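You operate a simulated robot arm through the tools that you are given. There is no shell and no other tool. Be economical: measure what you need, move in short steps, check, and stop when the job is done.

You run a simulated two-armed robot. Do the job below in one go: nothing can be reset, and whatever is moved stays where it is left.

## Task
Take the blue bobbin and put it on the top of the green cabinet. Press the marker button two times. Pick up the white bobbin with one hand, pass it to the other hand and put it in the orange tray. Put the green brush on the top of the binding bench away on the top of the wax bench. Shut the caps drawer. Push the shelf door shut. Push the dust drawer shut. Pull the right cupboard door open. Any order will do.
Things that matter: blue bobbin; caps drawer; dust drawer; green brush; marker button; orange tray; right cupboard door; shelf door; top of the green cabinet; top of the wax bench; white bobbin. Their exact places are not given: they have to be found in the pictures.

It is judged by the outcome, as a careful person would: the job done as asked, and still so three seconds after it is handed in. It fails if anything else is knocked over, pushed out of place, dropped, spilled or broken. Lids that push on must go on centred and level and be pressed home; caps that screw on are set level and turned clockwise until they are tight.

## Robot
Two 7-joint arms with fingered hands on one trunk, on a base that drives. Base frame: it is fixed to the floor where the robot stands at the start and does not move with it; the origin is under the middle of the robot, x ahead of it, y to its left, z up; the surface under the hand at the start is at about z = 860. Lengths are in mm, angles in rad, forces in N, time in s.
The left shoulder is at the start at [65, 170, 1212], the right one opposite. With the tool pointing down near the work surface each hand reaches from about 300 to 760 mm from the robot's upright axis, wherever it stands, measured 20 degrees to its own side. Places, roughly: blue bobbin (5x5x15 cm) [500, -100, 900]; caps drawer [-4300, 2500, 700]; dust drawer [-2600, 2500, 900]; green brush (5x5x11 cm) [-3500, 2900, 800]; marker button [500, -300, 900]; orange tray (16x15 cm) [420, 1820, 860]; right cupboard door [0, 2800, 1500]; shelf door [-5500, 1600, 1700]; top of the green cabinet [-1700, 2800, 1400]; top of the wax bench [-1100, 2800, 900]; white bobbin (5x5x15 cm) [-3400, 2800, 900]. Payload 4 kg a hand.
The TCP of each hand is the grasp point between the finger pads, 26 mm short of the fingertips. In the tool frame z runs along the fingers and y along their closing line. Largest opening 132 mm; the body of the gripper starts 73 mm behind the TCP. The gripper is a hand of 4 fingers: y runs from the thumb to the fingers, the wrist lies at [0, 0, -224] in the tool frame.
Orientation is told as [roll, pitch, yaw] about the base's x, y, z axes, in that order, counted from this pose: with the fingers straight down and closing along the base's y, the tool's x points along the base's -x, its y along +y and its z along -z.

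## Interface
- The arms move only by the tool nudge_tool. It takes "left_motion", "right_motion" or both (then of equal length, played together; a hand with none holds still); each is a list of rows, each an object (a shift or turn left out is 0) with "xyz": the shift along the tool's x, y, z in mm, a list of three; "rotation": the turn, a rotation vector about the tool's x, y, z in rad, a list of three. In form: [{"xyz": [tx, ty, tz], "rotation": [wx, wy, wz]}, ...]. A call has 1 to 8 rows; each row shifts and turns the commanded pose from where the row before left it, along the tool's axes as they then stand. Each row takes 0.2 s and may step no farther than 50 mm and 0.15 rad from the row before; otherwise, the whole call is refused. A pose out of reach is approached as far as the arm can. The call stops where the force on the tool passes 40 N (or 10 N more than at its start, if that is more) or the arm is blocked; 0.2 s more then pass. In this call time passes only in rows, and 0.2 s behind the last. The reply holds the time, the measured pose of the TCP, the force on the tool along the base axes, the opening and the grip force, in the units named above and with some noise, with the torque about the TCP (base axes, N m) and any sound that the robot's microphone picked up, and new pictures: "views" is both (left out), scene, wrist or none (wrist: the cameras of the hands that moved).
- Cameras (640 x 400 px; columns grow to the right, rows downward): "scene" is now at [141.3, -29.3, 1397.2]; the picture's right is [-0.44, -0.90, 0.00], its down [-0.47, 0.23, -0.85] and it looks along [0.76, -0.38, -0.52] (base axes); focal length 237 px, centre (320, 200). "left" rides on the left gripper at [-73, 6, -94] in its tool frame; the picture's right is [-0.08, -1.00, 0.00], its down [0.79, -0.06, -0.62] and it looks along [0.61, -0.05, 0.79] (tool axes); focal length 230 px, centre (320, 200). "right" rides on the right gripper at [73, 6, -94] in its tool frame; the picture's right is [-0.08, 1.00, 0.00], its down [-0.79, -0.06, -0.62] and it looks along [-0.61, -0.05, 0.79] (tool axes); focal length 230 px, centre (320, 200).
- slide_trunk(by): slides the trunk up (or, below 0, down) by that many mm; the arms and the scene camera ride with it, the base frame stays. It gives what a move gives, with no picture.
- drive_base(legs): drives the robot by 1 to 6 legs, each [ahead, left, turn to the left] in mm, mm and rad, along the robot's own axes; the way and the turn of a leg run together, so that a leg with both is an arc; at most 1500 mm and 3.142 rad a leg. The arms and the cameras ride along, it lands a little off, and it stops where it bumps. It gives what a move gives, and a new picture of the scene camera.
- move_fingers(finger1, finger2, finger3, thumb_bend, hand): sets how far each is bent, from 0 (flat) to 100 (curled in); at 30 the hand is open as for a grip, at 70 the pads meet at the TCP. One left out holds its place. A second passes; each finger stops where it meets its share of the squeeze, and holds until it gets a number again. It is the only way to open and close the hand. It gives what a move gives, with no picture; readings hold the bend of each and the force on the fingers (four entries, about 0 where the hand has none), thumb and palm.
- aim_head(pan, tilt): turns the head with the scene camera to pan (to the left, within 1.396 rad either way) and tilt (down, from -0.506 to 1.204), counted from straight ahead of the robot. It gives what a move gives, and a new picture of the scene camera.
- point_at(camera, pixels): for up to 12 pixels [column, row] of the newest picture of that camera ("zoom" is the newest enlarged one), the place [x, y, z] in the base frame of the surface seen there, good to about 2 mm, but the place of the scene camera against the robot may be out by one fixed shift of up to 12 mm in any direction. The clock stands still meanwhile.
- zoom(camera, box): a new picture of the part [left, top, right, bottom] of that camera's present view, enlarged. The clock stands still meanwhile.
- sign_off(): hands the job in; it is judged then, once.

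Go step by step. Measure first, check grasps and placings, and put right what went wrong. The budget is 124 turns and 260 pictures, counting those below and the enlarged ones. Unless the task says otherwise, let go and move clear before handing in.

The tools are called after "Emit:" as a command line: name --argument value ..., lists and objects as JSON in quotes. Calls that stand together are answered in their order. nudge_tool: Moves the arms, as the interface text tells. Its arguments: {"type":"object","properties":{"left_motion":{"type":"array","items":{"type":"object","properties":{"xyz":{"type":"array","items":{"type":"number"}},"rotation":{"type":"array","items":{"type":"number"}}}}},"right_motion":{"type":"array","items":{"type":"object","properties":{"xyz":{"type":"array","items":{"type":"number"}},"rotation":{"type":"array","items":{"type":"number"}}}}},"views":{"type":"string","enum":["both","scene","wrist","none"]}},"required":[]} The other tools are called the same way: slide_trunk (by) slides the trunk up or down; move_fingers (finger1, finger2, finger3, thumb_bend, hand) moves the fingers one by one; drive_base (legs) drives the base; aim_head (pan, tilt) turns the head that bears the scene camera; point_at (camera, pixels) gives the place of the surface under pixels of a picture; zoom (camera, box) takes an enlarged picture of a part of a camera's view; sign_off () hands the job in.

At the start:

```text
clock: 0.0
left_tcp_pos: [498.9, 38.6, 1293.8]
left_tool_rot: [-0.002, 0.0, -0.001]
left_force: [1.3, -0.5, 0.4]
left_moment: [-0.01, 0.0, 0.02]
left_gripper_width: 131.9
left_finger_force: 0.0
left_shape: jaw
left_bend: [30.0, 30.0, 30.0, 30.0]
left_finger forces: [0.0, 0.0, 0.0, 0.0, 0.1, 0.0]
right_tcp_pos: [366.1, -456.9, 1268.2]
right_tool_rot: [0.002, -0.002, 0.002]
right_force: [-0.2, 0.3, -0.5]
right_moment: [0.0, 0.0, -0.01]
right_gripper_width: 132.0
right_finger_force: 0.0
right_shape: jaw
right_bend: [30.0, 30.0, 30.0, 30.0]
right_finger forces: [0.0, 0.1, 0.1, 0.0, 0.0, 0.1]
trunk travel left (down, up): [-225.0, 126.0]
robot x, y, heading: [-0.2, -1.6, 0.001]
head pan, tilt: [-0.459, 0.55]
```

scene: 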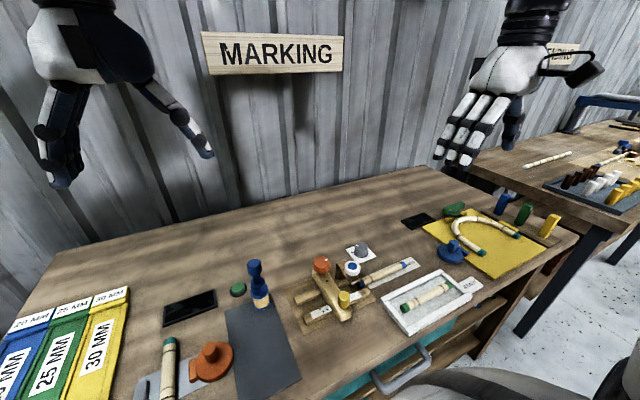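
right: 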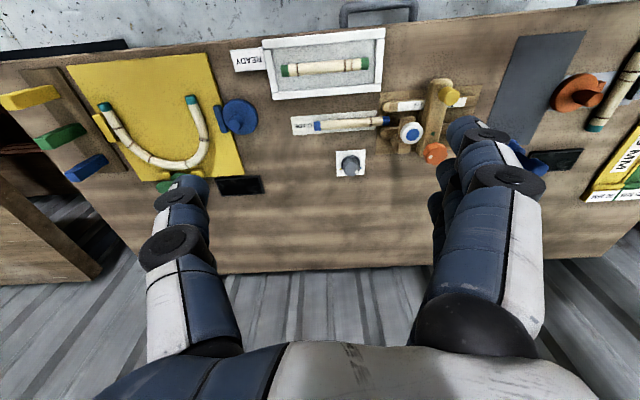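
left: 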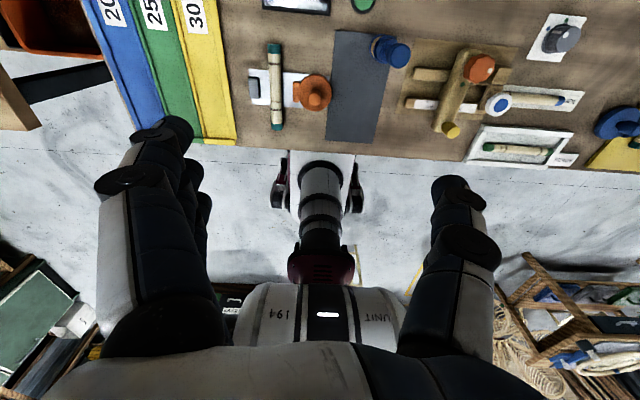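

The scene shows a marking bench with a dark blue bobbin near (258,285) and several knobs and buttons near (350,265). I'll enlarge and measure.

Emit:
zoom --camera "scene" --box '[220, 200, 480, 360]'

Emit:
point_at --camera "scene" --pixels '[[255, 264], [260, 300], [264, 308], [239, 289], [352, 267], [361, 246], [321, 263], [344, 297], [290, 240], [238, 330], [190, 308]]'

```text
2.46 times, centred on (350, 280) of scene
```

zoom: 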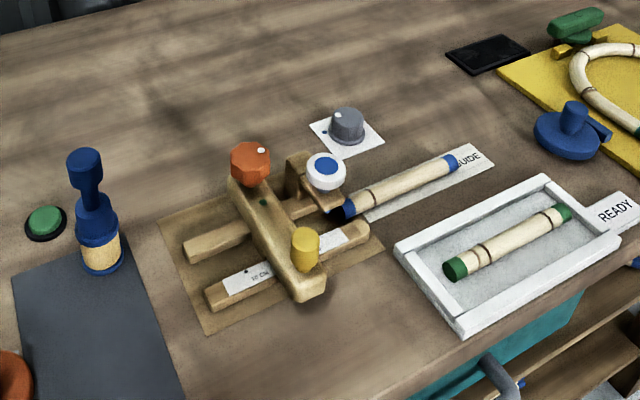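

```text
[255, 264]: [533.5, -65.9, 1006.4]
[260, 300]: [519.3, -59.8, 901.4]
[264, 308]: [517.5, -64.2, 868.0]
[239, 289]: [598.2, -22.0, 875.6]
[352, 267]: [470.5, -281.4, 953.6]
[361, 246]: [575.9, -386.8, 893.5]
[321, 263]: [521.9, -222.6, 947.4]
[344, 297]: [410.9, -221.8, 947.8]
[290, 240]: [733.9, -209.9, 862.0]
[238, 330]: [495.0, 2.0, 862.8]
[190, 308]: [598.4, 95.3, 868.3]
```

The blue bobbin stands at about (533,-66). The white button with a blue centre at (352,267) fits the marker button, so I'll look closer at both.

Emit:
zoom --camera "scene" --box '[290, 230, 400, 330]'

Emit:
zoom --camera "right" --box '[280, 70, 500, 200]'

Emit:
zoom --camera "left" --box '[320, 10, 600, 180]'

```text
4.00 times, centred on (345, 280) of scene
```

zoom: 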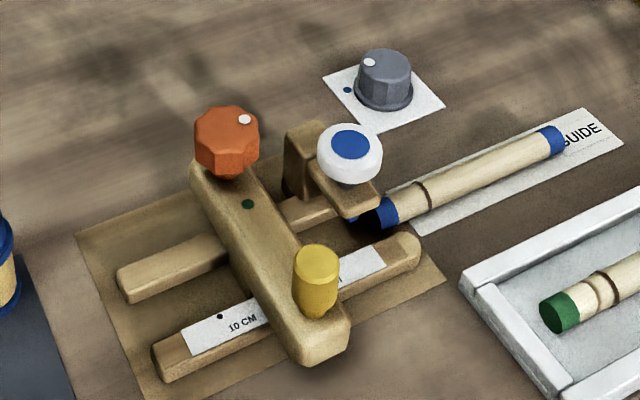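

```text
2.91 times, centred on (390, 135) of right
```

zoom: 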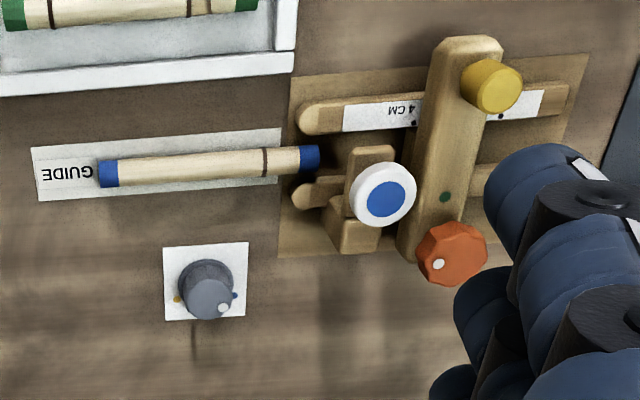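

```text
2.29 times, centred on (460, 95) of left
```

zoom: 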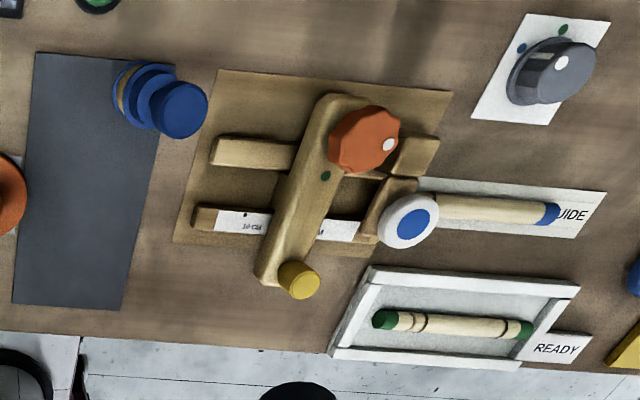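

The button sits on a jig arm facing up, so it is pressed downward. I'll measure it and the bobbin with the wrist cameras for precise coordinates.

Emit:
point_at --camera "right" --pixels '[[412, 134], [407, 133], [416, 130], [434, 152], [449, 94]]'

Emit:
point_at --camera "left" --pixels '[[499, 105], [399, 53], [390, 50], [385, 60], [376, 53], [360, 80], [478, 69]]'

Emit:
point_at --camera "scene" --pixels '[[350, 266], [354, 266], [254, 262], [258, 262], [255, 280], [261, 305]]'

```text
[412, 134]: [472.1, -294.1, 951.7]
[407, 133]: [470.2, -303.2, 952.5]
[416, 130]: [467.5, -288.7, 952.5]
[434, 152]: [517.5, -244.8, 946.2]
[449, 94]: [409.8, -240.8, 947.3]
```

```text
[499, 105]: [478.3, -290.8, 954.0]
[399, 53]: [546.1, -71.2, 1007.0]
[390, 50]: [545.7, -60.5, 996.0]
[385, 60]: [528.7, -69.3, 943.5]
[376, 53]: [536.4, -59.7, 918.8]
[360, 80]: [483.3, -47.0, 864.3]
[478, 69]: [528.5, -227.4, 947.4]
```

```text
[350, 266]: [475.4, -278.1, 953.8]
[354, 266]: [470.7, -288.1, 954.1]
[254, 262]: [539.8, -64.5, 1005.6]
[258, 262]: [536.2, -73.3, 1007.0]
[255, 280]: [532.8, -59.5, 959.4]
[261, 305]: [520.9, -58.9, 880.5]
```

Wrist readings put the button at about (474,-293,953) and the bobbin axis at about (543,-68), top 1007. I'll close the right hand and bring it above the button.

Emit:
move_fingers --hand "right" --finger1 70 --finger2 70 --finger3 70 --thumb_bend 70

Emit:
nudge_tool --right_motion '[{"xyz": [-27, 41, 0]}, {"xyz": [-27, 41, 0]}, {"xyz": [-27, 41, 0]}, {"xyz": [-27, 41, 0]}, {"xyz": [0, 0, 50]}, {"xyz": [0, 0, 50]}, {"xyz": [0, 0, 50]}, {"xyz": [0, 0, 50]}]' --views "both"

```text
clock: 1.0
left_tcp_pos: [499.9, 38.5, 1294.6]
left_tool_rot: [0.0, 0.0, 0.001]
left_force: [0.8, -1.0, 0.5]
left_moment: [-0.03, 0.02, -0.02]
left_gripper_width: 131.9
left_finger_force: 0.0
left_shape: jaw
left_bend: [30.0, 30.0, 30.0, 30.0]
left_finger forces: [0.1, 0.1, 0.0, 0.0, 0.0, 0.0]
right_tcp_pos: [367.2, -459.0, 1269.5]
right_tool_rot: [-0.001, -0.001, 0.001]
right_force: [0.9, 0.2, -0.4]
right_moment: [-0.01, 0.0, -0.03]
right_gripper_width: 14.6
right_finger_force: 0.2
right_shape: fingers
right_bend: [70.0, 70.0, 70.0, 70.0]
right_finger forces: [0.0, 0.1, 0.0, 0.0, 0.0, 0.0]
trunk travel left (down, up): [-225.0, 126.0]
robot x, y, heading: [3.3, -2.4, 0.006]
head pan, tilt: [-0.459, 0.55]
```

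```text
clock: 2.8
left_tcp_pos: [501.1, 38.9, 1293.8]
left_tool_rot: [0.0, 0.0, -0.001]
left_force: [-0.3, 0.0, 0.0]
left_moment: [0.02, 0.02, 0.0]
left_gripper_width: 131.8
left_finger_force: 0.1
left_shape: jaw
left_bend: [30.0, 30.0, 30.0, 30.0]
left_finger forces: [0.0, 0.0, 0.0, 0.0, 0.0, 0.1]
right_tcp_pos: [477.5, -293.5, 1068.4]
right_tool_rot: [-0.001, -0.001, 0.0]
right_force: [-0.7, 0.9, -0.3]
right_moment: [-0.01, 0.01, -0.02]
right_gripper_width: 14.2
right_finger_force: 0.0
right_shape: fingers
right_bend: [70.0, 70.0, 70.0, 70.0]
right_finger forces: [0.0, 0.0, 0.1, 0.1, 0.1, 0.1]
trunk travel left (down, up): [-225.0, 126.0]
robot x, y, heading: [2.0, 4.9, 0.001]
head pan, tilt: [-0.459, 0.55]
```

scene: 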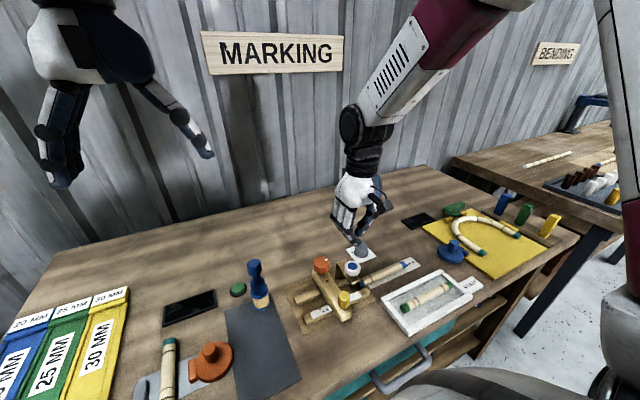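
right: 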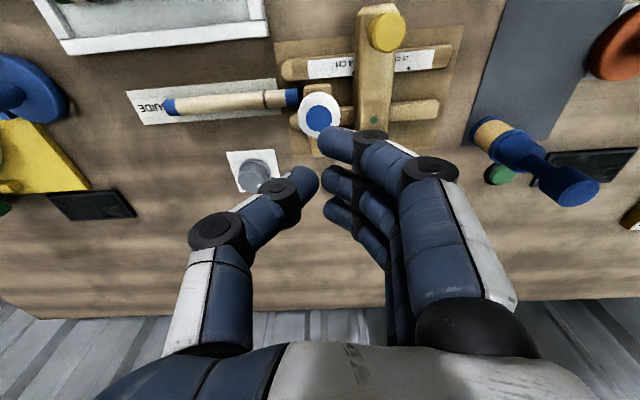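

The closed fingers hang above the button, seen at (319,119) in the right view. I'll re-measure the button from here.

Emit:
point_at --camera "right" --pixels '[[319, 119], [310, 119], [328, 120], [319, 104], [318, 182], [335, 165], [332, 140]]'

Emit:
zoom --camera "scene" --box '[290, 160, 430, 330]'

```text
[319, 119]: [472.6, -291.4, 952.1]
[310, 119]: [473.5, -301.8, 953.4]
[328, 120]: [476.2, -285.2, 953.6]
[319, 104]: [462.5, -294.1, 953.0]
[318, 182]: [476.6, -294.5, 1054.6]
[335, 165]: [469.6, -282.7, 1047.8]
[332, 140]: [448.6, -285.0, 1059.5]
```

```text
2.35 times, centred on (360, 245) of scene
```

zoom: 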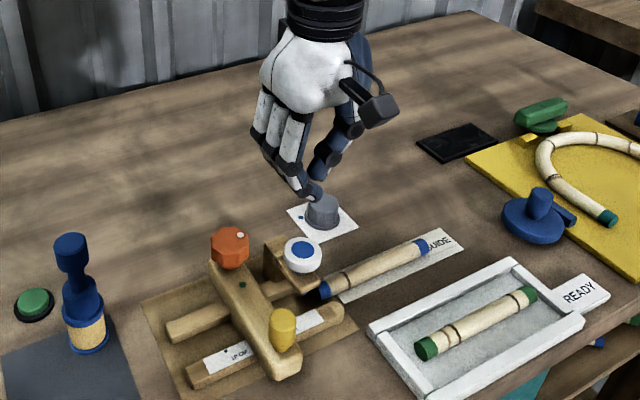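

The button centre is about (474,-293,953), with the tips about 89 mm above it. I'll descend gently.

Emit:
nudge_tool --right_motion '[{"xyz": [2, 0, 40]}, {"xyz": [1, 0, 35]}, {"xyz": [0, 0, 5]}, {"xyz": [0, 0, 4]}, {"xyz": [0, 0, 4]}, {"xyz": [0, 0, 4]}, {"xyz": [0, 0, 3]}]' --views "wrist"

```text
clock: 4.4
left_tcp_pos: [499.3, 38.2, 1293.3]
left_tool_rot: [0.001, -0.001, 0.0]
left_force: [-0.1, -0.5, -0.8]
left_moment: [-0.01, -0.03, 0.03]
left_gripper_width: 131.8
left_finger_force: 0.1
left_shape: jaw
left_bend: [30.0, 30.0, 30.0, 30.0]
left_finger forces: [0.1, 0.0, 0.0, 0.0, 0.0, 0.0]
right_tcp_pos: [474.0, -293.0, 974.7]
right_tool_rot: [0.0, -0.001, -0.001]
right_force: [0.6, -0.2, 1.1]
right_moment: [0.0, 0.03, 0.04]
right_gripper_width: 14.0
right_finger_force: 0.3
right_shape: fingers
right_bend: [70.0, 70.0, 70.0, 70.0]
right_finger forces: [0.0, 0.2, 0.1, 0.0, 1.1, 0.0]
trunk travel left (down, up): [-225.0, 126.0]
robot x, y, heading: [1.2, -0.8, -0.001]
head pan, tilt: [-0.459, 0.55]
```

right: 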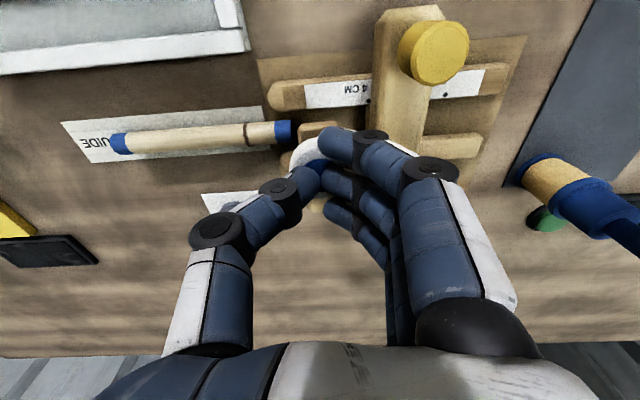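

There is only a light touch so far (thumb 1.1 N). I'll press a little further in small steps.

Emit:
nudge_tool --right_motion '[{"xyz": [0, 0, 2]}, {"xyz": [0, 0, 2]}, {"xyz": [0, 0, 2]}, {"xyz": [0, 0, 2]}]' --views "none"

```text
clock: 5.4
left_tcp_pos: [499.0, 37.1, 1293.3]
left_tool_rot: [0.001, 0.0, 0.0]
left_force: [-0.4, -0.4, -0.2]
left_moment: [-0.03, -0.03, -0.03]
left_gripper_width: 131.9
left_finger_force: 0.0
left_shape: jaw
left_bend: [30.0, 30.0, 30.0, 30.0]
left_finger forces: [0.0, 0.0, 0.0, 0.0, 0.1, 0.0]
right_tcp_pos: [473.0, -295.1, 967.0]
right_tool_rot: [0.0, -0.002, 0.001]
right_force: [-0.4, 0.3, 1.1]
right_moment: [-0.01, -0.02, -0.02]
right_gripper_width: 13.9
right_finger_force: 1.4
right_shape: fingers
right_bend: [70.0, 70.0, 70.0, 70.0]
right_finger forces: [0.1, 0.3, 0.1, 0.0, 2.6, 0.1]
trunk travel left (down, up): [-225.0, 126.0]
robot x, y, heading: [2.5, 2.0, -0.001]
head pan, tilt: [-0.459, 0.55]
heard: click
```

I heard one click. I'll release well clear and press once more the same way.

Emit:
nudge_tool --right_motion '[{"xyz": [0, 0, -8]}, {"xyz": [0, 0, -8]}, {"xyz": [0, 0, 0]}]' --views "none"

Emit:
nudge_tool --right_motion '[{"xyz": [0, 0, 4]}, {"xyz": [0, 0, 4]}, {"xyz": [0, 0, 2]}, {"xyz": [0, 0, 2]}, {"xyz": [0, 0, 2]}, {"xyz": [0, 0, 2]}]' --views "none"

```text
clock: 6.2
left_tcp_pos: [499.7, 37.6, 1294.7]
left_tool_rot: [0.001, 0.0, 0.0]
left_force: [-0.4, -0.1, 0.3]
left_moment: [-0.01, -0.01, -0.01]
left_gripper_width: 131.8
left_finger_force: 0.0
left_shape: jaw
left_bend: [30.0, 30.0, 30.0, 30.0]
left_finger forces: [0.0, 0.1, 0.0, 0.1, 0.0, 0.0]
right_tcp_pos: [473.2, -293.9, 983.2]
right_tool_rot: [0.001, 0.0, 0.001]
right_force: [-1.1, -0.3, -0.4]
right_moment: [0.0, 0.01, -0.03]
right_gripper_width: 14.1
right_finger_force: 0.0
right_shape: fingers
right_bend: [70.0, 70.0, 70.0, 70.0]
right_finger forces: [0.0, 0.0, 0.0, 0.0, 0.0, 0.1]
trunk travel left (down, up): [-225.0, 126.0]
robot x, y, heading: [1.6, 1.7, 0.0]
head pan, tilt: [-0.459, 0.55]
```

```text
clock: 7.6
left_tcp_pos: [499.7, 37.9, 1294.8]
left_tool_rot: [-0.002, 0.0, 0.0]
left_force: [0.1, -0.4, 0.0]
left_moment: [0.01, 0.02, -0.01]
left_gripper_width: 132.2
left_finger_force: 0.1
left_shape: jaw
left_bend: [30.0, 30.0, 30.0, 30.0]
left_finger forces: [0.0, 0.0, 0.0, 0.1, 0.1, 0.0]
right_tcp_pos: [473.1, -293.0, 965.7]
right_tool_rot: [0.0, -0.002, 0.001]
right_force: [0.7, -0.3, 3.3]
right_moment: [0.0, 0.02, 0.0]
right_gripper_width: 14.2
right_finger_force: 1.6
right_shape: fingers
right_bend: [70.0, 70.0, 70.0, 70.0]
right_finger forces: [0.1, 0.3, 0.2, 0.0, 2.7, 0.0]
trunk travel left (down, up): [-225.0, 126.0]
robot x, y, heading: [-1.2, 1.6, 0.001]
head pan, tilt: [-0.459, 0.55]
heard: click
```

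The second click is confirmed. I'll retract the right hand up and away, then take the bobbin with the left hand from above.

Emit:
nudge_tool --right_motion '[{"xyz": [0, 0, -45]}, {"xyz": [0, 0, -45]}, {"xyz": [0, 0, -45]}, {"xyz": [0, 0, -45]}, {"xyz": [25, -40, -10]}, {"xyz": [25, -40, -10]}, {"xyz": [25, -40, 0]}, {"xyz": [25, -40, 0]}]' --views "none"

Emit:
nudge_tool --left_motion '[{"xyz": [-15, -35, 0]}, {"xyz": [-15, -35, 0]}, {"xyz": [-13, -35, 0]}, {"xyz": [0, 0, 50]}, {"xyz": [0, 0, 50]}, {"xyz": [0, 0, 50]}, {"xyz": [0, 0, 50]}]' --views "both"

```text
clock: 9.4
left_tcp_pos: [499.7, 36.7, 1294.8]
left_tool_rot: [0.002, 0.001, -0.002]
left_force: [0.5, -0.7, -0.4]
left_moment: [0.0, 0.02, -0.02]
left_gripper_width: 131.9
left_finger_force: 0.1
left_shape: jaw
left_bend: [30.0, 30.0, 30.0, 30.0]
left_finger forces: [0.0, 0.0, 0.0, 0.0, 0.1, 0.0]
right_tcp_pos: [373.4, -454.8, 1166.2]
right_tool_rot: [0.0, -0.001, -0.002]
right_force: [-0.1, -0.1, 0.7]
right_moment: [0.01, 0.01, -0.03]
right_gripper_width: 14.0
right_finger_force: 0.0
right_shape: fingers
right_bend: [70.0, 70.0, 70.0, 70.0]
right_finger forces: [0.0, 0.1, 0.1, 0.1, 0.0, 0.0]
trunk travel left (down, up): [-225.0, 126.0]
robot x, y, heading: [-0.7, 0.8, 0.001]
head pan, tilt: [-0.459, 0.55]
```

```text
clock: 11.2
left_tcp_pos: [559.6, -41.5, 1122.1]
left_tool_rot: [-0.083, -0.011, 0.063]
left_force: [0.1, -0.4, 0.3]
left_moment: [-0.01, 0.01, 0.0]
left_gripper_width: 131.9
left_finger_force: 0.1
left_shape: jaw
left_bend: [30.0, 30.0, 30.0, 30.0]
left_finger forces: [0.0, 0.0, 0.0, 0.0, 0.0, 0.0]
right_tcp_pos: [374.5, -452.5, 1167.2]
right_tool_rot: [0.0, -0.001, 0.0]
right_force: [-0.2, 0.7, 0.1]
right_moment: [0.03, -0.04, -0.02]
right_gripper_width: 13.9
right_finger_force: 0.0
right_shape: fingers
right_bend: [70.0, 70.0, 70.0, 70.0]
right_finger forces: [0.0, 0.1, 0.0, 0.0, 0.0, 0.1]
trunk travel left (down, up): [-225.0, 126.0]
robot x, y, heading: [-1.0, -3.6, 0.004]
head pan, tilt: [-0.459, 0.55]
stopped in row 7 (left hand): the arm was blocked; the commanded pose is now the measured one
```

scene: 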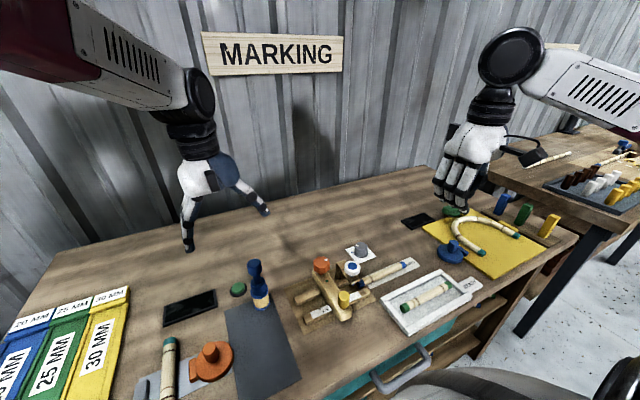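
left: 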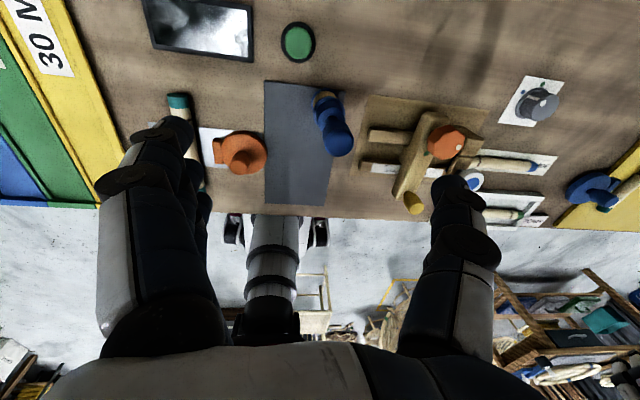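

The left arm reached a limit across the body. I'll drive the base 230 mm to the right so the bobbin lies on the left arm's side, then level the hand.

Emit:
drive_base --legs '[[0, -230, 0]]'

Emit:
nudge_tool --left_motion '[{"xyz": [5, 45, 0], "rotation": [0.042, -0.005, 0.031]}, {"xyz": [4, 45, 0], "rotation": [0.041, -0.005, 0.03]}, {"xyz": [4, 45, 0]}, {"xyz": [4, 45, 0]}]' --views "wrist"

```text
clock: 13.9
left_tcp_pos: [559.6, -271.9, 1121.8]
left_tool_rot: [-0.083, -0.009, 0.066]
left_force: [-0.6, 0.1, -0.5]
left_moment: [0.03, 0.01, 0.01]
left_gripper_width: 131.7
left_finger_force: 0.0
left_shape: jaw
left_bend: [30.0, 30.0, 30.0, 30.0]
left_finger forces: [0.0, 0.0, 0.0, 0.0, 0.0, 0.0]
right_tcp_pos: [376.5, -684.2, 1167.3]
right_tool_rot: [0.0, -0.001, 0.004]
right_force: [0.0, 0.4, 0.0]
right_moment: [0.02, 0.05, 0.0]
right_gripper_width: 14.0
right_finger_force: 0.0
right_shape: fingers
right_bend: [70.0, 70.0, 70.0, 70.0]
right_finger forces: [0.0, 0.1, 0.0, 0.0, 0.0, 0.0]
trunk travel left (down, up): [-225.0, 126.0]
robot x, y, heading: [0.2, -233.8, 0.005]
head pan, tilt: [-0.459, 0.55]
```

scene: 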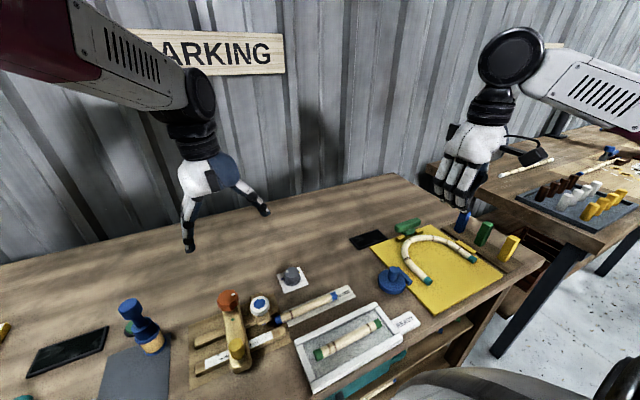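

```text
clock: 14.9
left_tcp_pos: [542.4, -93.9, 1097.7]
left_tool_rot: [-0.166, -0.029, 0.007]
left_force: [-0.6, 0.6, -0.1]
left_moment: [-0.03, -0.01, 0.0]
left_gripper_width: 131.8
left_finger_force: 0.0
left_shape: jaw
left_bend: [30.0, 30.0, 30.0, 30.0]
left_finger forces: [0.0, 0.0, 0.0, 0.1, 0.1, 0.0]
right_tcp_pos: [378.1, -682.2, 1167.2]
right_tool_rot: [-0.002, 0.001, 0.004]
right_force: [-0.9, 0.0, -0.2]
right_moment: [-0.02, 0.0, 0.02]
right_gripper_width: 14.1
right_finger_force: 0.0
right_shape: fingers
right_bend: [70.0, 70.0, 70.0, 70.0]
right_finger forces: [0.0, 0.0, 0.0, 0.0, 0.0, 0.0]
trunk travel left (down, up): [-225.0, 126.0]
robot x, y, heading: [-1.3, -234.6, 0.004]
head pan, tilt: [-0.459, 0.55]
```

left: 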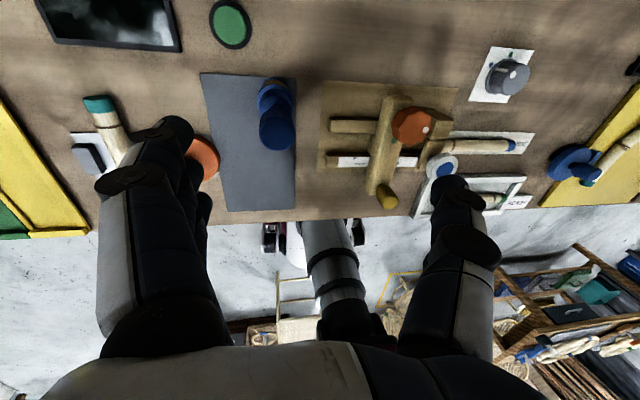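

Roll went the wrong way because tool x is minus base x. I'll correct it, rise a little and align over the bobbin.

Emit:
nudge_tool --left_motion '[{"xyz": [0, 6, -25], "rotation": [-0.083, 0.015, 0]}, {"xyz": [0, 10, 0], "rotation": [-0.083, 0.014, 0.007]}]' --views "wrist"

```text
clock: 15.5
left_tcp_pos: [539.7, -73.6, 1120.2]
left_tool_rot: [0.003, 0.004, -0.001]
left_force: [0.4, -1.0, 0.4]
left_moment: [0.0, -0.01, 0.02]
left_gripper_width: 132.1
left_finger_force: 0.1
left_shape: jaw
left_bend: [30.0, 30.0, 30.0, 30.0]
left_finger forces: [0.0, 0.0, 0.0, 0.1, 0.1, 0.0]
right_tcp_pos: [377.8, -684.0, 1166.8]
right_tool_rot: [0.0, 0.0, 0.005]
right_force: [1.0, 0.3, -0.6]
right_moment: [-0.01, 0.03, 0.01]
right_gripper_width: 14.1
right_finger_force: 0.0
right_shape: fingers
right_bend: [70.0, 70.0, 70.0, 70.0]
right_finger forces: [0.0, 0.1, 0.0, 0.0, 0.0, 0.1]
trunk travel left (down, up): [-225.0, 126.0]
robot x, y, heading: [-3.2, -232.5, 0.005]
head pan, tilt: [-0.459, 0.55]
```

left: 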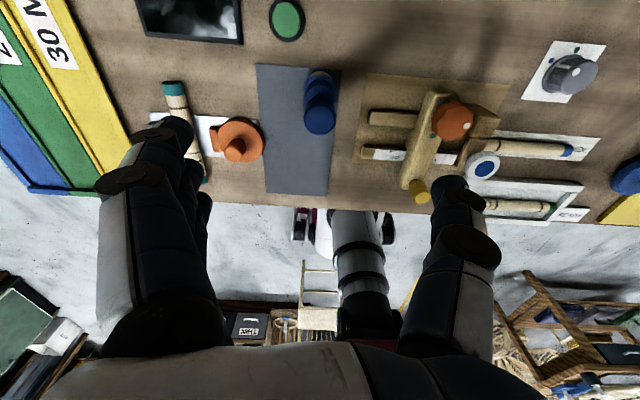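

Emit:
zoom --camera "left" --box '[250, 40, 390, 160]'

Emit:
point_at --camera "left" --pixels '[[320, 117], [305, 117], [335, 117], [320, 132], [320, 105], [320, 92], [319, 75]]'

Emit:
zoom --camera "scene" --box '[80, 270, 220, 400]'

```text
3.33 times, centred on (320, 100) of left
```

zoom: 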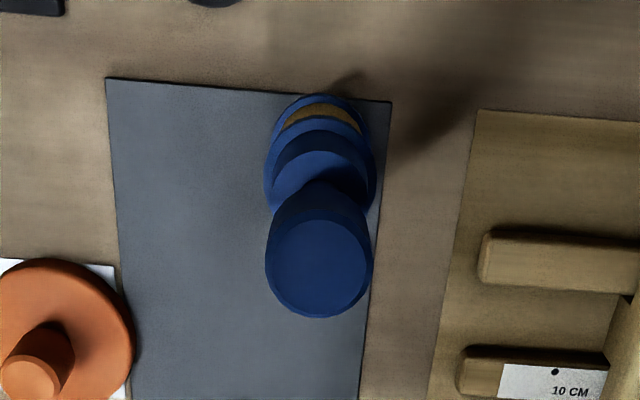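

```text
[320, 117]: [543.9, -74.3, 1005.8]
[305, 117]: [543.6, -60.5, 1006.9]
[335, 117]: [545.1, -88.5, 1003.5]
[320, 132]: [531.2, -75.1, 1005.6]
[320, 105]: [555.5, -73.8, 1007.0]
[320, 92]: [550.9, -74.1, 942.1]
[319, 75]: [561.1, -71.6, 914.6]
```

```text
3.08 times, centred on (150, 335) of scene
```

zoom: 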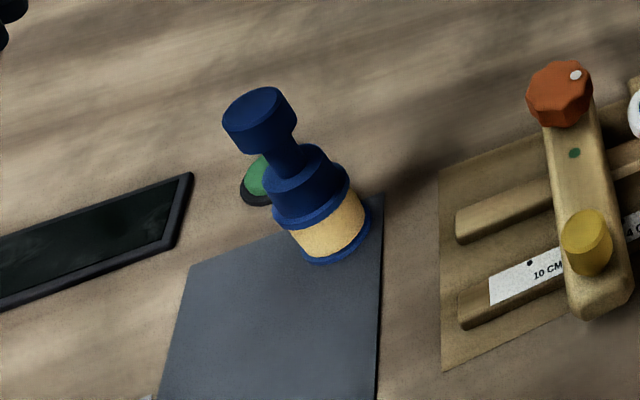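

The bobbin axis is about (543.5,-74.5), with a clean cylindrical knob at z 975–1007. I'll descend to grip the knob at z about 988.

Emit:
nudge_tool --left_motion '[{"xyz": [-4, -1, 40]}, {"xyz": [0, 0, 40]}, {"xyz": [0, 0, 30]}, {"xyz": [0, 0, 22]}]' --views "wrist"

Emit:
move_fingers --hand "left" --finger1 70 --finger2 70 --finger3 70 --thumb_bend 70

```text
clock: 16.5
left_tcp_pos: [541.6, -72.9, 987.1]
left_tool_rot: [0.001, 0.003, -0.002]
left_force: [0.0, 0.1, 0.2]
left_moment: [-0.03, -0.01, 0.0]
left_gripper_width: 131.8
left_finger_force: 0.0
left_shape: jaw
left_bend: [30.0, 30.0, 30.0, 30.0]
left_finger forces: [0.0, 0.0, 0.0, 0.0, 0.1, 0.1]
right_tcp_pos: [376.8, -683.8, 1166.7]
right_tool_rot: [0.001, -0.001, 0.005]
right_force: [-0.2, -0.3, -0.9]
right_moment: [0.01, 0.01, 0.01]
right_gripper_width: 13.9
right_finger_force: 0.0
right_shape: fingers
right_bend: [70.0, 70.0, 70.0, 70.0]
right_finger forces: [0.1, 0.1, 0.0, 0.1, 0.1, 0.0]
trunk travel left (down, up): [-225.0, 126.0]
robot x, y, heading: [3.4, -234.7, 0.006]
head pan, tilt: [-0.459, 0.55]
```

left: 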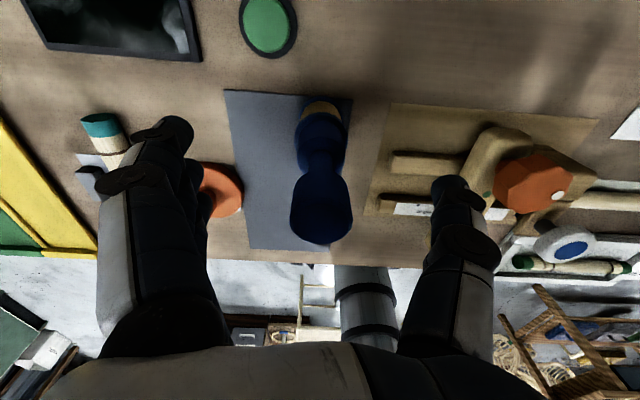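

```text
clock: 17.5
left_tcp_pos: [540.6, -72.9, 989.5]
left_tool_rot: [0.002, 0.003, -0.002]
left_force: [-0.3, 0.5, 0.0]
left_moment: [0.0, 0.01, -0.01]
left_gripper_width: 17.7
left_finger_force: 4.0
left_shape: fingers
left_bend: [70.0, 65.0, 70.0, 69.0]
left_finger forces: [0.1, 4.6, 0.0, 0.1, 4.1, 0.0]
right_tcp_pos: [377.6, -683.9, 1166.7]
right_tool_rot: [-0.001, -0.002, 0.006]
right_force: [-0.4, -0.4, 0.4]
right_moment: [-0.01, 0.03, 0.0]
right_gripper_width: 14.3
right_finger_force: 0.1
right_shape: fingers
right_bend: [70.0, 70.0, 70.0, 70.0]
right_finger forces: [0.0, 0.0, 0.1, 0.0, 0.0, 0.0]
trunk travel left (down, up): [-225.0, 126.0]
robot x, y, heading: [-0.5, -233.2, 0.004]
head pan, tilt: [-0.459, 0.55]
```

Fingers stopped at width 17.7 with finger 2 and the thumb at about 4 N, so they probably hold the neck. I'll squeeze harder and look.

Emit:
move_fingers --hand "left" --finger1 75 --finger2 85 --finger3 75 --thumb_bend 85

Emit:
zoom --camera "left" --box '[220, 80, 440, 270]'

Emit:
zoom --camera "scene" --box '[60, 200, 240, 400]'

```text
clock: 18.5
left_tcp_pos: [541.9, -73.4, 988.2]
left_tool_rot: [0.003, 0.001, -0.002]
left_force: [0.4, 1.1, -1.2]
left_moment: [-0.01, 0.03, -0.01]
left_gripper_width: 8.4
left_finger_force: 11.3
left_shape: fingers
left_bend: [75.0, 68.0, 75.0, 78.0]
left_finger forces: [0.0, 11.1, 0.6, 0.0, 11.6, 0.1]
right_tcp_pos: [378.1, -683.5, 1166.9]
right_tool_rot: [0.0, -0.003, 0.005]
right_force: [0.2, -0.5, 0.1]
right_moment: [0.0, -0.01, 0.04]
right_gripper_width: 14.1
right_finger_force: 0.1
right_shape: fingers
right_bend: [70.0, 70.0, 70.0, 70.0]
right_finger forces: [0.1, 0.0, 0.0, 0.0, 0.1, 0.0]
trunk travel left (down, up): [-225.0, 126.0]
robot x, y, heading: [0.9, -232.0, 0.007]
head pan, tilt: [-0.459, 0.55]
```

```text
2.11 times, centred on (330, 175) of left
```

zoom: 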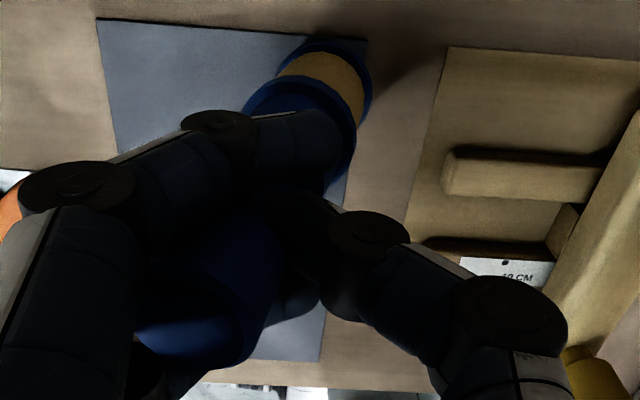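

```text
2.00 times, centred on (150, 300) of scene
```

zoom: 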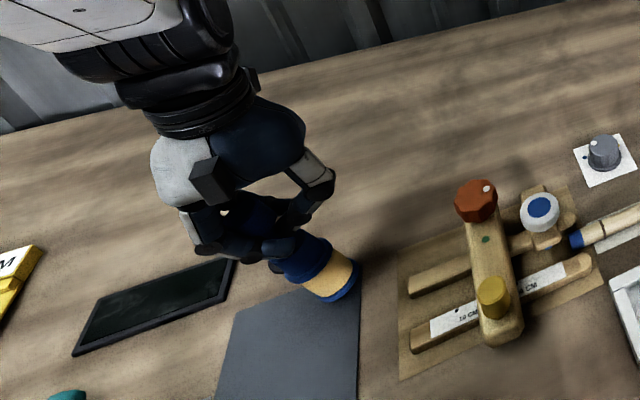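

The thumb pushed the bobbin over a little. I'll back the thumb off to let it stand upright, then squeeze with finger 2 against a held thumb.

Emit:
move_fingers --hand "left" --finger1 66 --finger2 58 --finger3 66 --thumb_bend 66

Emit:
zoom --camera "scene" --box '[60, 240, 220, 400]'

Emit:
zoom --camera "left" --box '[220, 80, 440, 270]'

```text
clock: 19.5
left_tcp_pos: [541.4, -73.8, 988.7]
left_tool_rot: [0.003, 0.0, -0.001]
left_force: [0.6, 0.2, -0.8]
left_moment: [0.0, 0.0, -0.01]
left_gripper_width: 22.1
left_finger_force: 0.1
left_shape: fingers
left_bend: [66.0, 57.0, 66.0, 66.0]
left_finger forces: [0.0, 0.0, 0.1, 0.0, 0.1, 0.0]
right_tcp_pos: [378.2, -684.3, 1166.8]
right_tool_rot: [-0.001, -0.001, 0.006]
right_force: [0.1, 0.2, 0.5]
right_moment: [-0.03, 0.01, 0.0]
right_gripper_width: 14.1
right_finger_force: 0.0
right_shape: fingers
right_bend: [70.0, 70.0, 70.0, 70.0]
right_finger forces: [0.0, 0.0, 0.0, 0.0, 0.0, 0.0]
trunk travel left (down, up): [-225.0, 126.0]
robot x, y, heading: [-1.8, -232.8, 0.003]
head pan, tilt: [-0.459, 0.55]
```

```text
2.50 times, centred on (140, 320) of scene
```

zoom: 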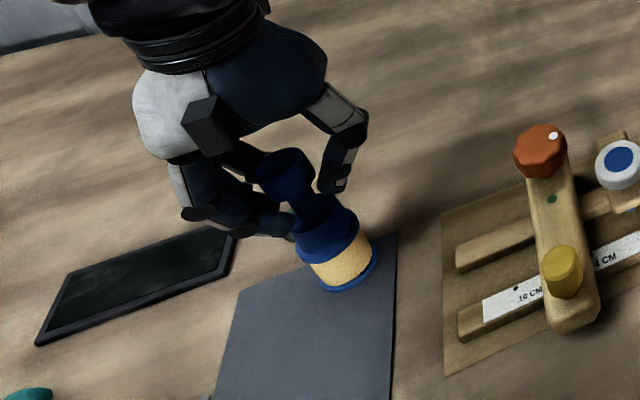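

```text
2.11 times, centred on (330, 175) of left
```

zoom: 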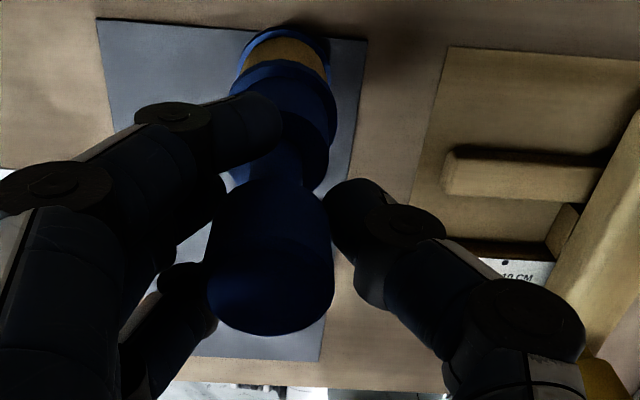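

The bobbin stands upright again with fingers 1 and 3 caging it. I'll set the thumb to light contact and close finger 2 firmly.

Emit:
move_fingers --hand "left" --finger2 64 --thumb_bend 68

Emit:
move_fingers --hand "left" --finger2 75

Emit:
zoom --camera "scene" --box '[60, 240, 220, 400]'

```text
clock: 20.5
left_tcp_pos: [541.7, -73.3, 987.1]
left_tool_rot: [0.001, 0.002, -0.001]
left_force: [0.2, 0.0, 0.8]
left_moment: [-0.02, 0.01, 0.06]
left_gripper_width: 20.7
left_finger_force: 1.3
left_shape: fingers
left_bend: [66.0, 62.0, 66.0, 68.0]
left_finger forces: [0.0, 1.4, 0.0, 0.0, 1.2, 0.0]
right_tcp_pos: [377.7, -684.1, 1167.9]
right_tool_rot: [0.001, -0.003, 0.005]
right_force: [-0.2, -0.2, 0.3]
right_moment: [0.0, -0.01, 0.02]
right_gripper_width: 13.9
right_finger_force: 0.0
right_shape: fingers
right_bend: [70.0, 70.0, 70.0, 70.0]
right_finger forces: [0.1, 0.1, 0.0, 0.1, 0.0, 0.1]
trunk travel left (down, up): [-225.0, 126.0]
robot x, y, heading: [4.2, -233.4, 0.003]
head pan, tilt: [-0.459, 0.55]
```

```text
clock: 21.5
left_tcp_pos: [541.2, -73.1, 987.7]
left_tool_rot: [0.003, 0.001, -0.002]
left_force: [0.0, -0.3, -1.4]
left_moment: [-0.05, -0.02, -0.02]
left_gripper_width: 24.0
left_finger_force: 5.9
left_shape: fingers
left_bend: [66.0, 72.0, 66.0, 67.0]
left_finger forces: [0.0, 6.2, 0.0, 0.0, 6.0, 0.0]
right_tcp_pos: [377.7, -683.0, 1166.1]
right_tool_rot: [0.0, -0.001, 0.004]
right_force: [-0.9, 0.8, -0.2]
right_moment: [0.01, -0.02, -0.01]
right_gripper_width: 13.9
right_finger_force: 0.0
right_shape: fingers
right_bend: [70.0, 70.0, 70.0, 70.0]
right_finger forces: [0.1, 0.1, 0.1, 0.0, 0.1, 0.1]
trunk travel left (down, up): [-225.0, 126.0]
robot x, y, heading: [-0.5, -236.0, 0.006]
head pan, tilt: [-0.459, 0.55]
```

```text
2.50 times, centred on (140, 320) of scene
```

zoom: 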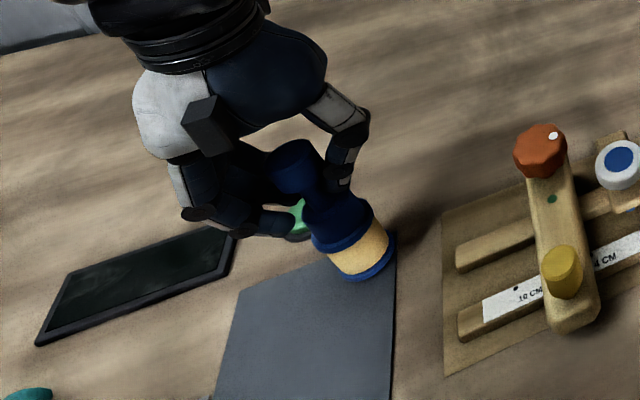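

The grip is 6 N on the neck. I'll lift 60 mm to test how it hangs.

Emit:
nudge_tool --left_motion '[{"xyz": [0, 0, -10]}, {"xyz": [0, 0, -20]}, {"xyz": [0, 0, -30]}]' --views "both"

Emit:
zoom --camera "scene" --box '[60, 220, 240, 400]'

```text
clock: 22.3
left_tcp_pos: [541.8, -73.3, 1049.0]
left_tool_rot: [0.001, 0.002, -0.003]
left_force: [-0.7, 0.1, -1.0]
left_moment: [-0.04, -0.01, 0.02]
left_gripper_width: 23.9
left_finger_force: 5.9
left_shape: fingers
left_bend: [66.0, 72.0, 66.0, 67.0]
left_finger forces: [0.0, 6.2, 0.0, 0.1, 5.9, 0.0]
right_tcp_pos: [377.0, -685.2, 1168.0]
right_tool_rot: [0.0, -0.001, 0.005]
right_force: [-0.1, 0.4, 0.2]
right_moment: [-0.01, -0.02, -0.01]
right_gripper_width: 14.2
right_finger_force: 0.1
right_shape: fingers
right_bend: [70.0, 70.0, 70.0, 70.0]
right_finger forces: [0.0, 0.0, 0.0, 0.0, 0.1, 0.0]
trunk travel left (down, up): [-225.0, 126.0]
robot x, y, heading: [2.2, -234.0, 0.007]
head pan, tilt: [-0.459, 0.55]
```

scene: 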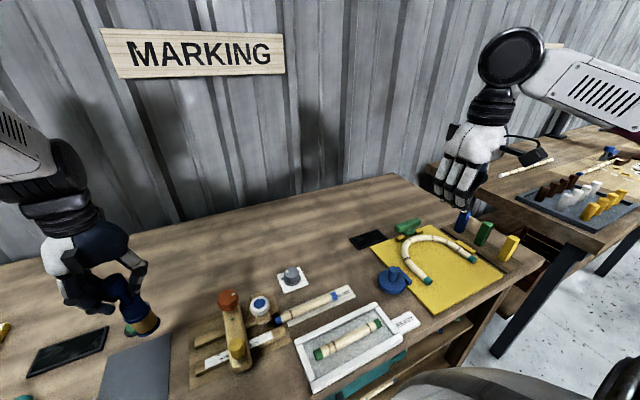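
left: 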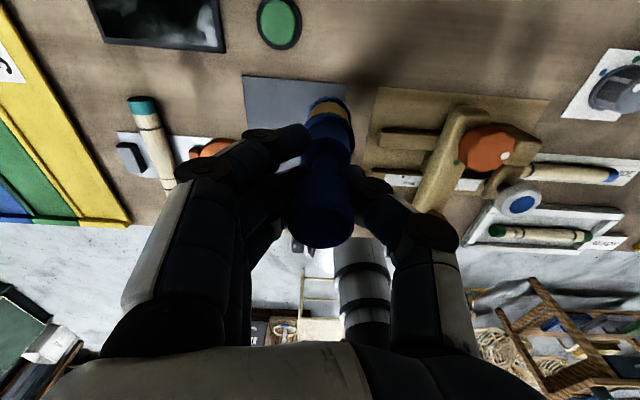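

```text
2.22 times, centred on (150, 310) of scene
```

zoom: 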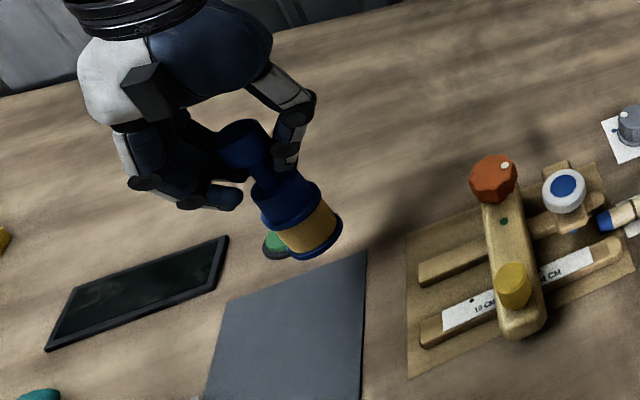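

The bobbin is held. I'll raise and retract the left hand to a travel pose and look around to the left.

Emit:
nudge_tool --left_motion '[{"xyz": [0, 0, -50]}, {"xyz": [0, 0, -50]}, {"xyz": [0, 0, -50]}, {"xyz": [40, 0, -25]}, {"xyz": [45, 0, 0]}, {"xyz": [45, 0, 0]}, {"xyz": [45, 0, 0]}]' --views "none"

Emit:
aim_head --pan 1.39 --tilt 0.35

Emit:
aim_head --pan 0.5 --tilt 0.4

```text
clock: 23.9
left_tcp_pos: [469.2, -53.5, 1209.2]
left_tool_rot: [-0.079, -0.003, 0.014]
left_force: [0.0, -0.1, -0.6]
left_moment: [0.03, 0.01, -0.01]
left_gripper_width: 24.3
left_finger_force: 6.3
left_shape: fingers
left_bend: [66.0, 72.0, 66.0, 67.0]
left_finger forces: [0.0, 6.1, 0.1, 0.0, 6.1, 0.0]
left hand out of reach, approached as far as the arm can: row 5, 6, 7
right_tcp_pos: [377.7, -682.6, 1166.7]
right_tool_rot: [-0.002, -0.001, 0.005]
right_force: [0.1, 0.3, -0.4]
right_moment: [0.0, 0.01, 0.0]
right_gripper_width: 14.1
right_finger_force: 0.1
right_shape: fingers
right_bend: [70.0, 70.0, 70.0, 70.0]
right_finger forces: [0.0, 0.0, 0.1, 0.0, 0.0, 0.0]
trunk travel left (down, up): [-225.0, 126.0]
robot x, y, heading: [3.0, -233.4, 0.009]
head pan, tilt: [-0.459, 0.55]
```

```text
clock: 25.7
left_tcp_pos: [470.4, -52.2, 1205.8]
left_tool_rot: [-0.078, 0.005, 0.016]
left_force: [0.1, -0.5, -0.6]
left_moment: [0.02, -0.04, -0.04]
left_gripper_width: 24.2
left_finger_force: 6.3
left_shape: fingers
left_bend: [66.0, 72.0, 66.0, 67.0]
left_finger forces: [0.0, 6.1, 0.1, 0.0, 6.0, 0.0]
right_tcp_pos: [377.7, -683.2, 1166.3]
right_tool_rot: [0.001, -0.001, 0.007]
right_force: [0.2, 0.2, -0.9]
right_moment: [0.02, -0.02, 0.0]
right_gripper_width: 14.2
right_finger_force: 0.0
right_shape: fingers
right_bend: [70.0, 70.0, 70.0, 70.0]
right_finger forces: [0.1, 0.0, 0.0, 0.1, 0.0, 0.0]
trunk travel left (down, up): [-225.0, 126.0]
robot x, y, heading: [1.6, -232.9, 0.009]
head pan, tilt: [1.389, 0.351]
```

scene: 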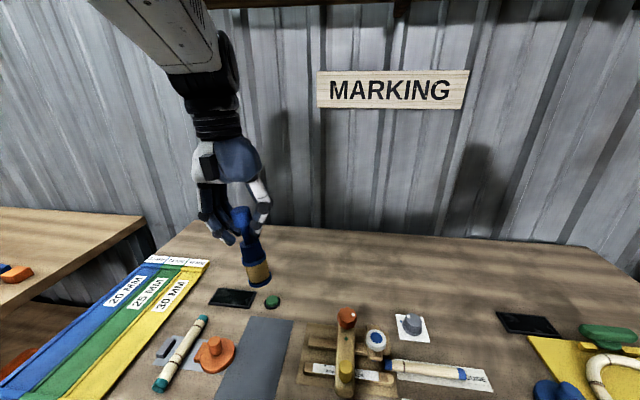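

```text
clock: 26.9
left_tcp_pos: [469.2, -52.3, 1207.7]
left_tool_rot: [-0.08, 0.005, 0.015]
left_force: [0.0, 0.4, -1.0]
left_moment: [0.01, -0.02, 0.02]
left_gripper_width: 24.3
left_finger_force: 6.2
left_shape: fingers
left_bend: [66.0, 72.0, 66.0, 67.0]
left_finger forces: [0.0, 6.2, 0.1, 0.1, 6.0, 0.0]
right_tcp_pos: [378.1, -683.7, 1166.6]
right_tool_rot: [0.0, -0.002, 0.005]
right_force: [-0.8, 0.2, 0.1]
right_moment: [0.0, -0.01, -0.02]
right_gripper_width: 14.1
right_finger_force: 0.1
right_shape: fingers
right_bend: [70.0, 70.0, 70.0, 70.0]
right_finger forces: [0.0, 0.1, 0.0, 0.0, 0.0, 0.0]
trunk travel left (down, up): [-225.0, 126.0]
robot x, y, heading: [0.7, -233.1, 0.002]
head pan, tilt: [0.499, 0.4]
```

scene: 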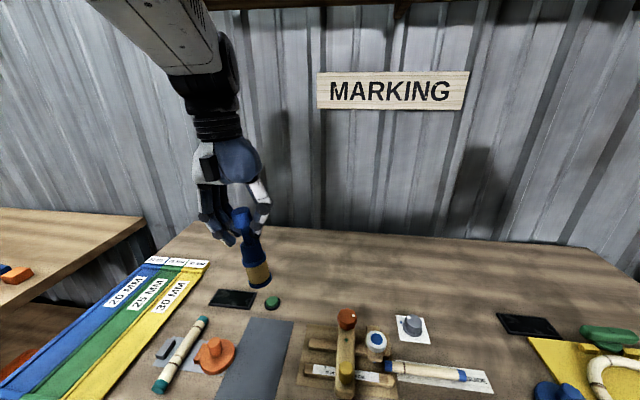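

Batched head turns render only the last view, so I'll take them one at a time, looking far left now.

Emit:
aim_head --pan 1.39 --tilt 0.3

```text
clock: 28.1
left_tcp_pos: [470.4, -51.6, 1207.6]
left_tool_rot: [-0.08, 0.004, 0.019]
left_force: [0.4, -0.2, -0.6]
left_moment: [-0.02, 0.02, 0.04]
left_gripper_width: 24.0
left_finger_force: 6.9
left_shape: fingers
left_bend: [66.0, 72.0, 66.0, 67.0]
left_finger forces: [0.0, 6.2, 0.0, 0.0, 5.9, 0.0]
right_tcp_pos: [377.9, -684.2, 1167.1]
right_tool_rot: [0.001, -0.003, 0.004]
right_force: [-0.3, 0.3, 0.4]
right_moment: [-0.03, 0.04, 0.01]
right_gripper_width: 14.1
right_finger_force: 0.1
right_shape: fingers
right_bend: [70.0, 70.0, 70.0, 70.0]
right_finger forces: [0.0, 0.1, 0.1, 0.0, 0.0, 0.1]
trunk travel left (down, up): [-225.0, 126.0]
robot x, y, heading: [-1.9, -235.4, 0.007]
head pan, tilt: [1.389, 0.3]
```

scene: 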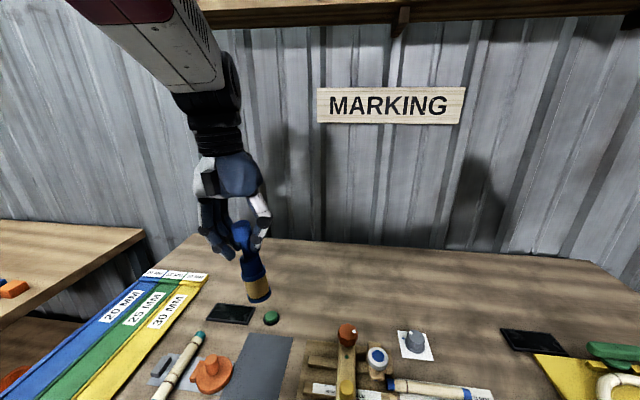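

The picture still faces ahead although pan reads 1.389. I'll check with known points.

Emit:
point_at --camera "scene" --pixels '[[376, 356], [347, 330], [271, 317], [320, 200], [20, 260]]'

Emit:
aim_head --pan 1.0 --tilt 0.3

```text
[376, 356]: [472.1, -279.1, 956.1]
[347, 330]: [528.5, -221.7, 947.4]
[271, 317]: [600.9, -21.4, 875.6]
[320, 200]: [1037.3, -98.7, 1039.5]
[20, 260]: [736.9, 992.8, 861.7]
```

```text
clock: 28.9
left_tcp_pos: [469.9, -52.1, 1206.4]
left_tool_rot: [-0.079, 0.005, 0.016]
left_force: [-0.4, 0.5, -0.8]
left_moment: [0.08, -0.01, -0.01]
left_gripper_width: 23.9
left_finger_force: 6.1
left_shape: fingers
left_bend: [66.0, 72.0, 66.0, 67.0]
left_finger forces: [0.0, 6.2, 0.0, 0.1, 6.0, 0.0]
right_tcp_pos: [377.8, -683.9, 1167.7]
right_tool_rot: [0.0, -0.001, 0.007]
right_force: [-0.6, -0.5, 0.2]
right_moment: [0.02, -0.02, 0.03]
right_gripper_width: 14.0
right_finger_force: 0.1
right_shape: fingers
right_bend: [70.0, 70.0, 70.0, 70.0]
right_finger forces: [0.0, 0.0, 0.1, 0.1, 0.0, 0.0]
trunk travel left (down, up): [-225.0, 126.0]
robot x, y, heading: [1.3, -233.6, 0.002]
head pan, tilt: [1.0, 0.3]
```

scene: 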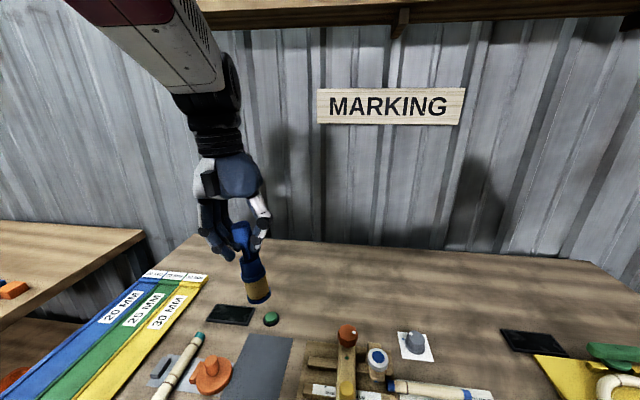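

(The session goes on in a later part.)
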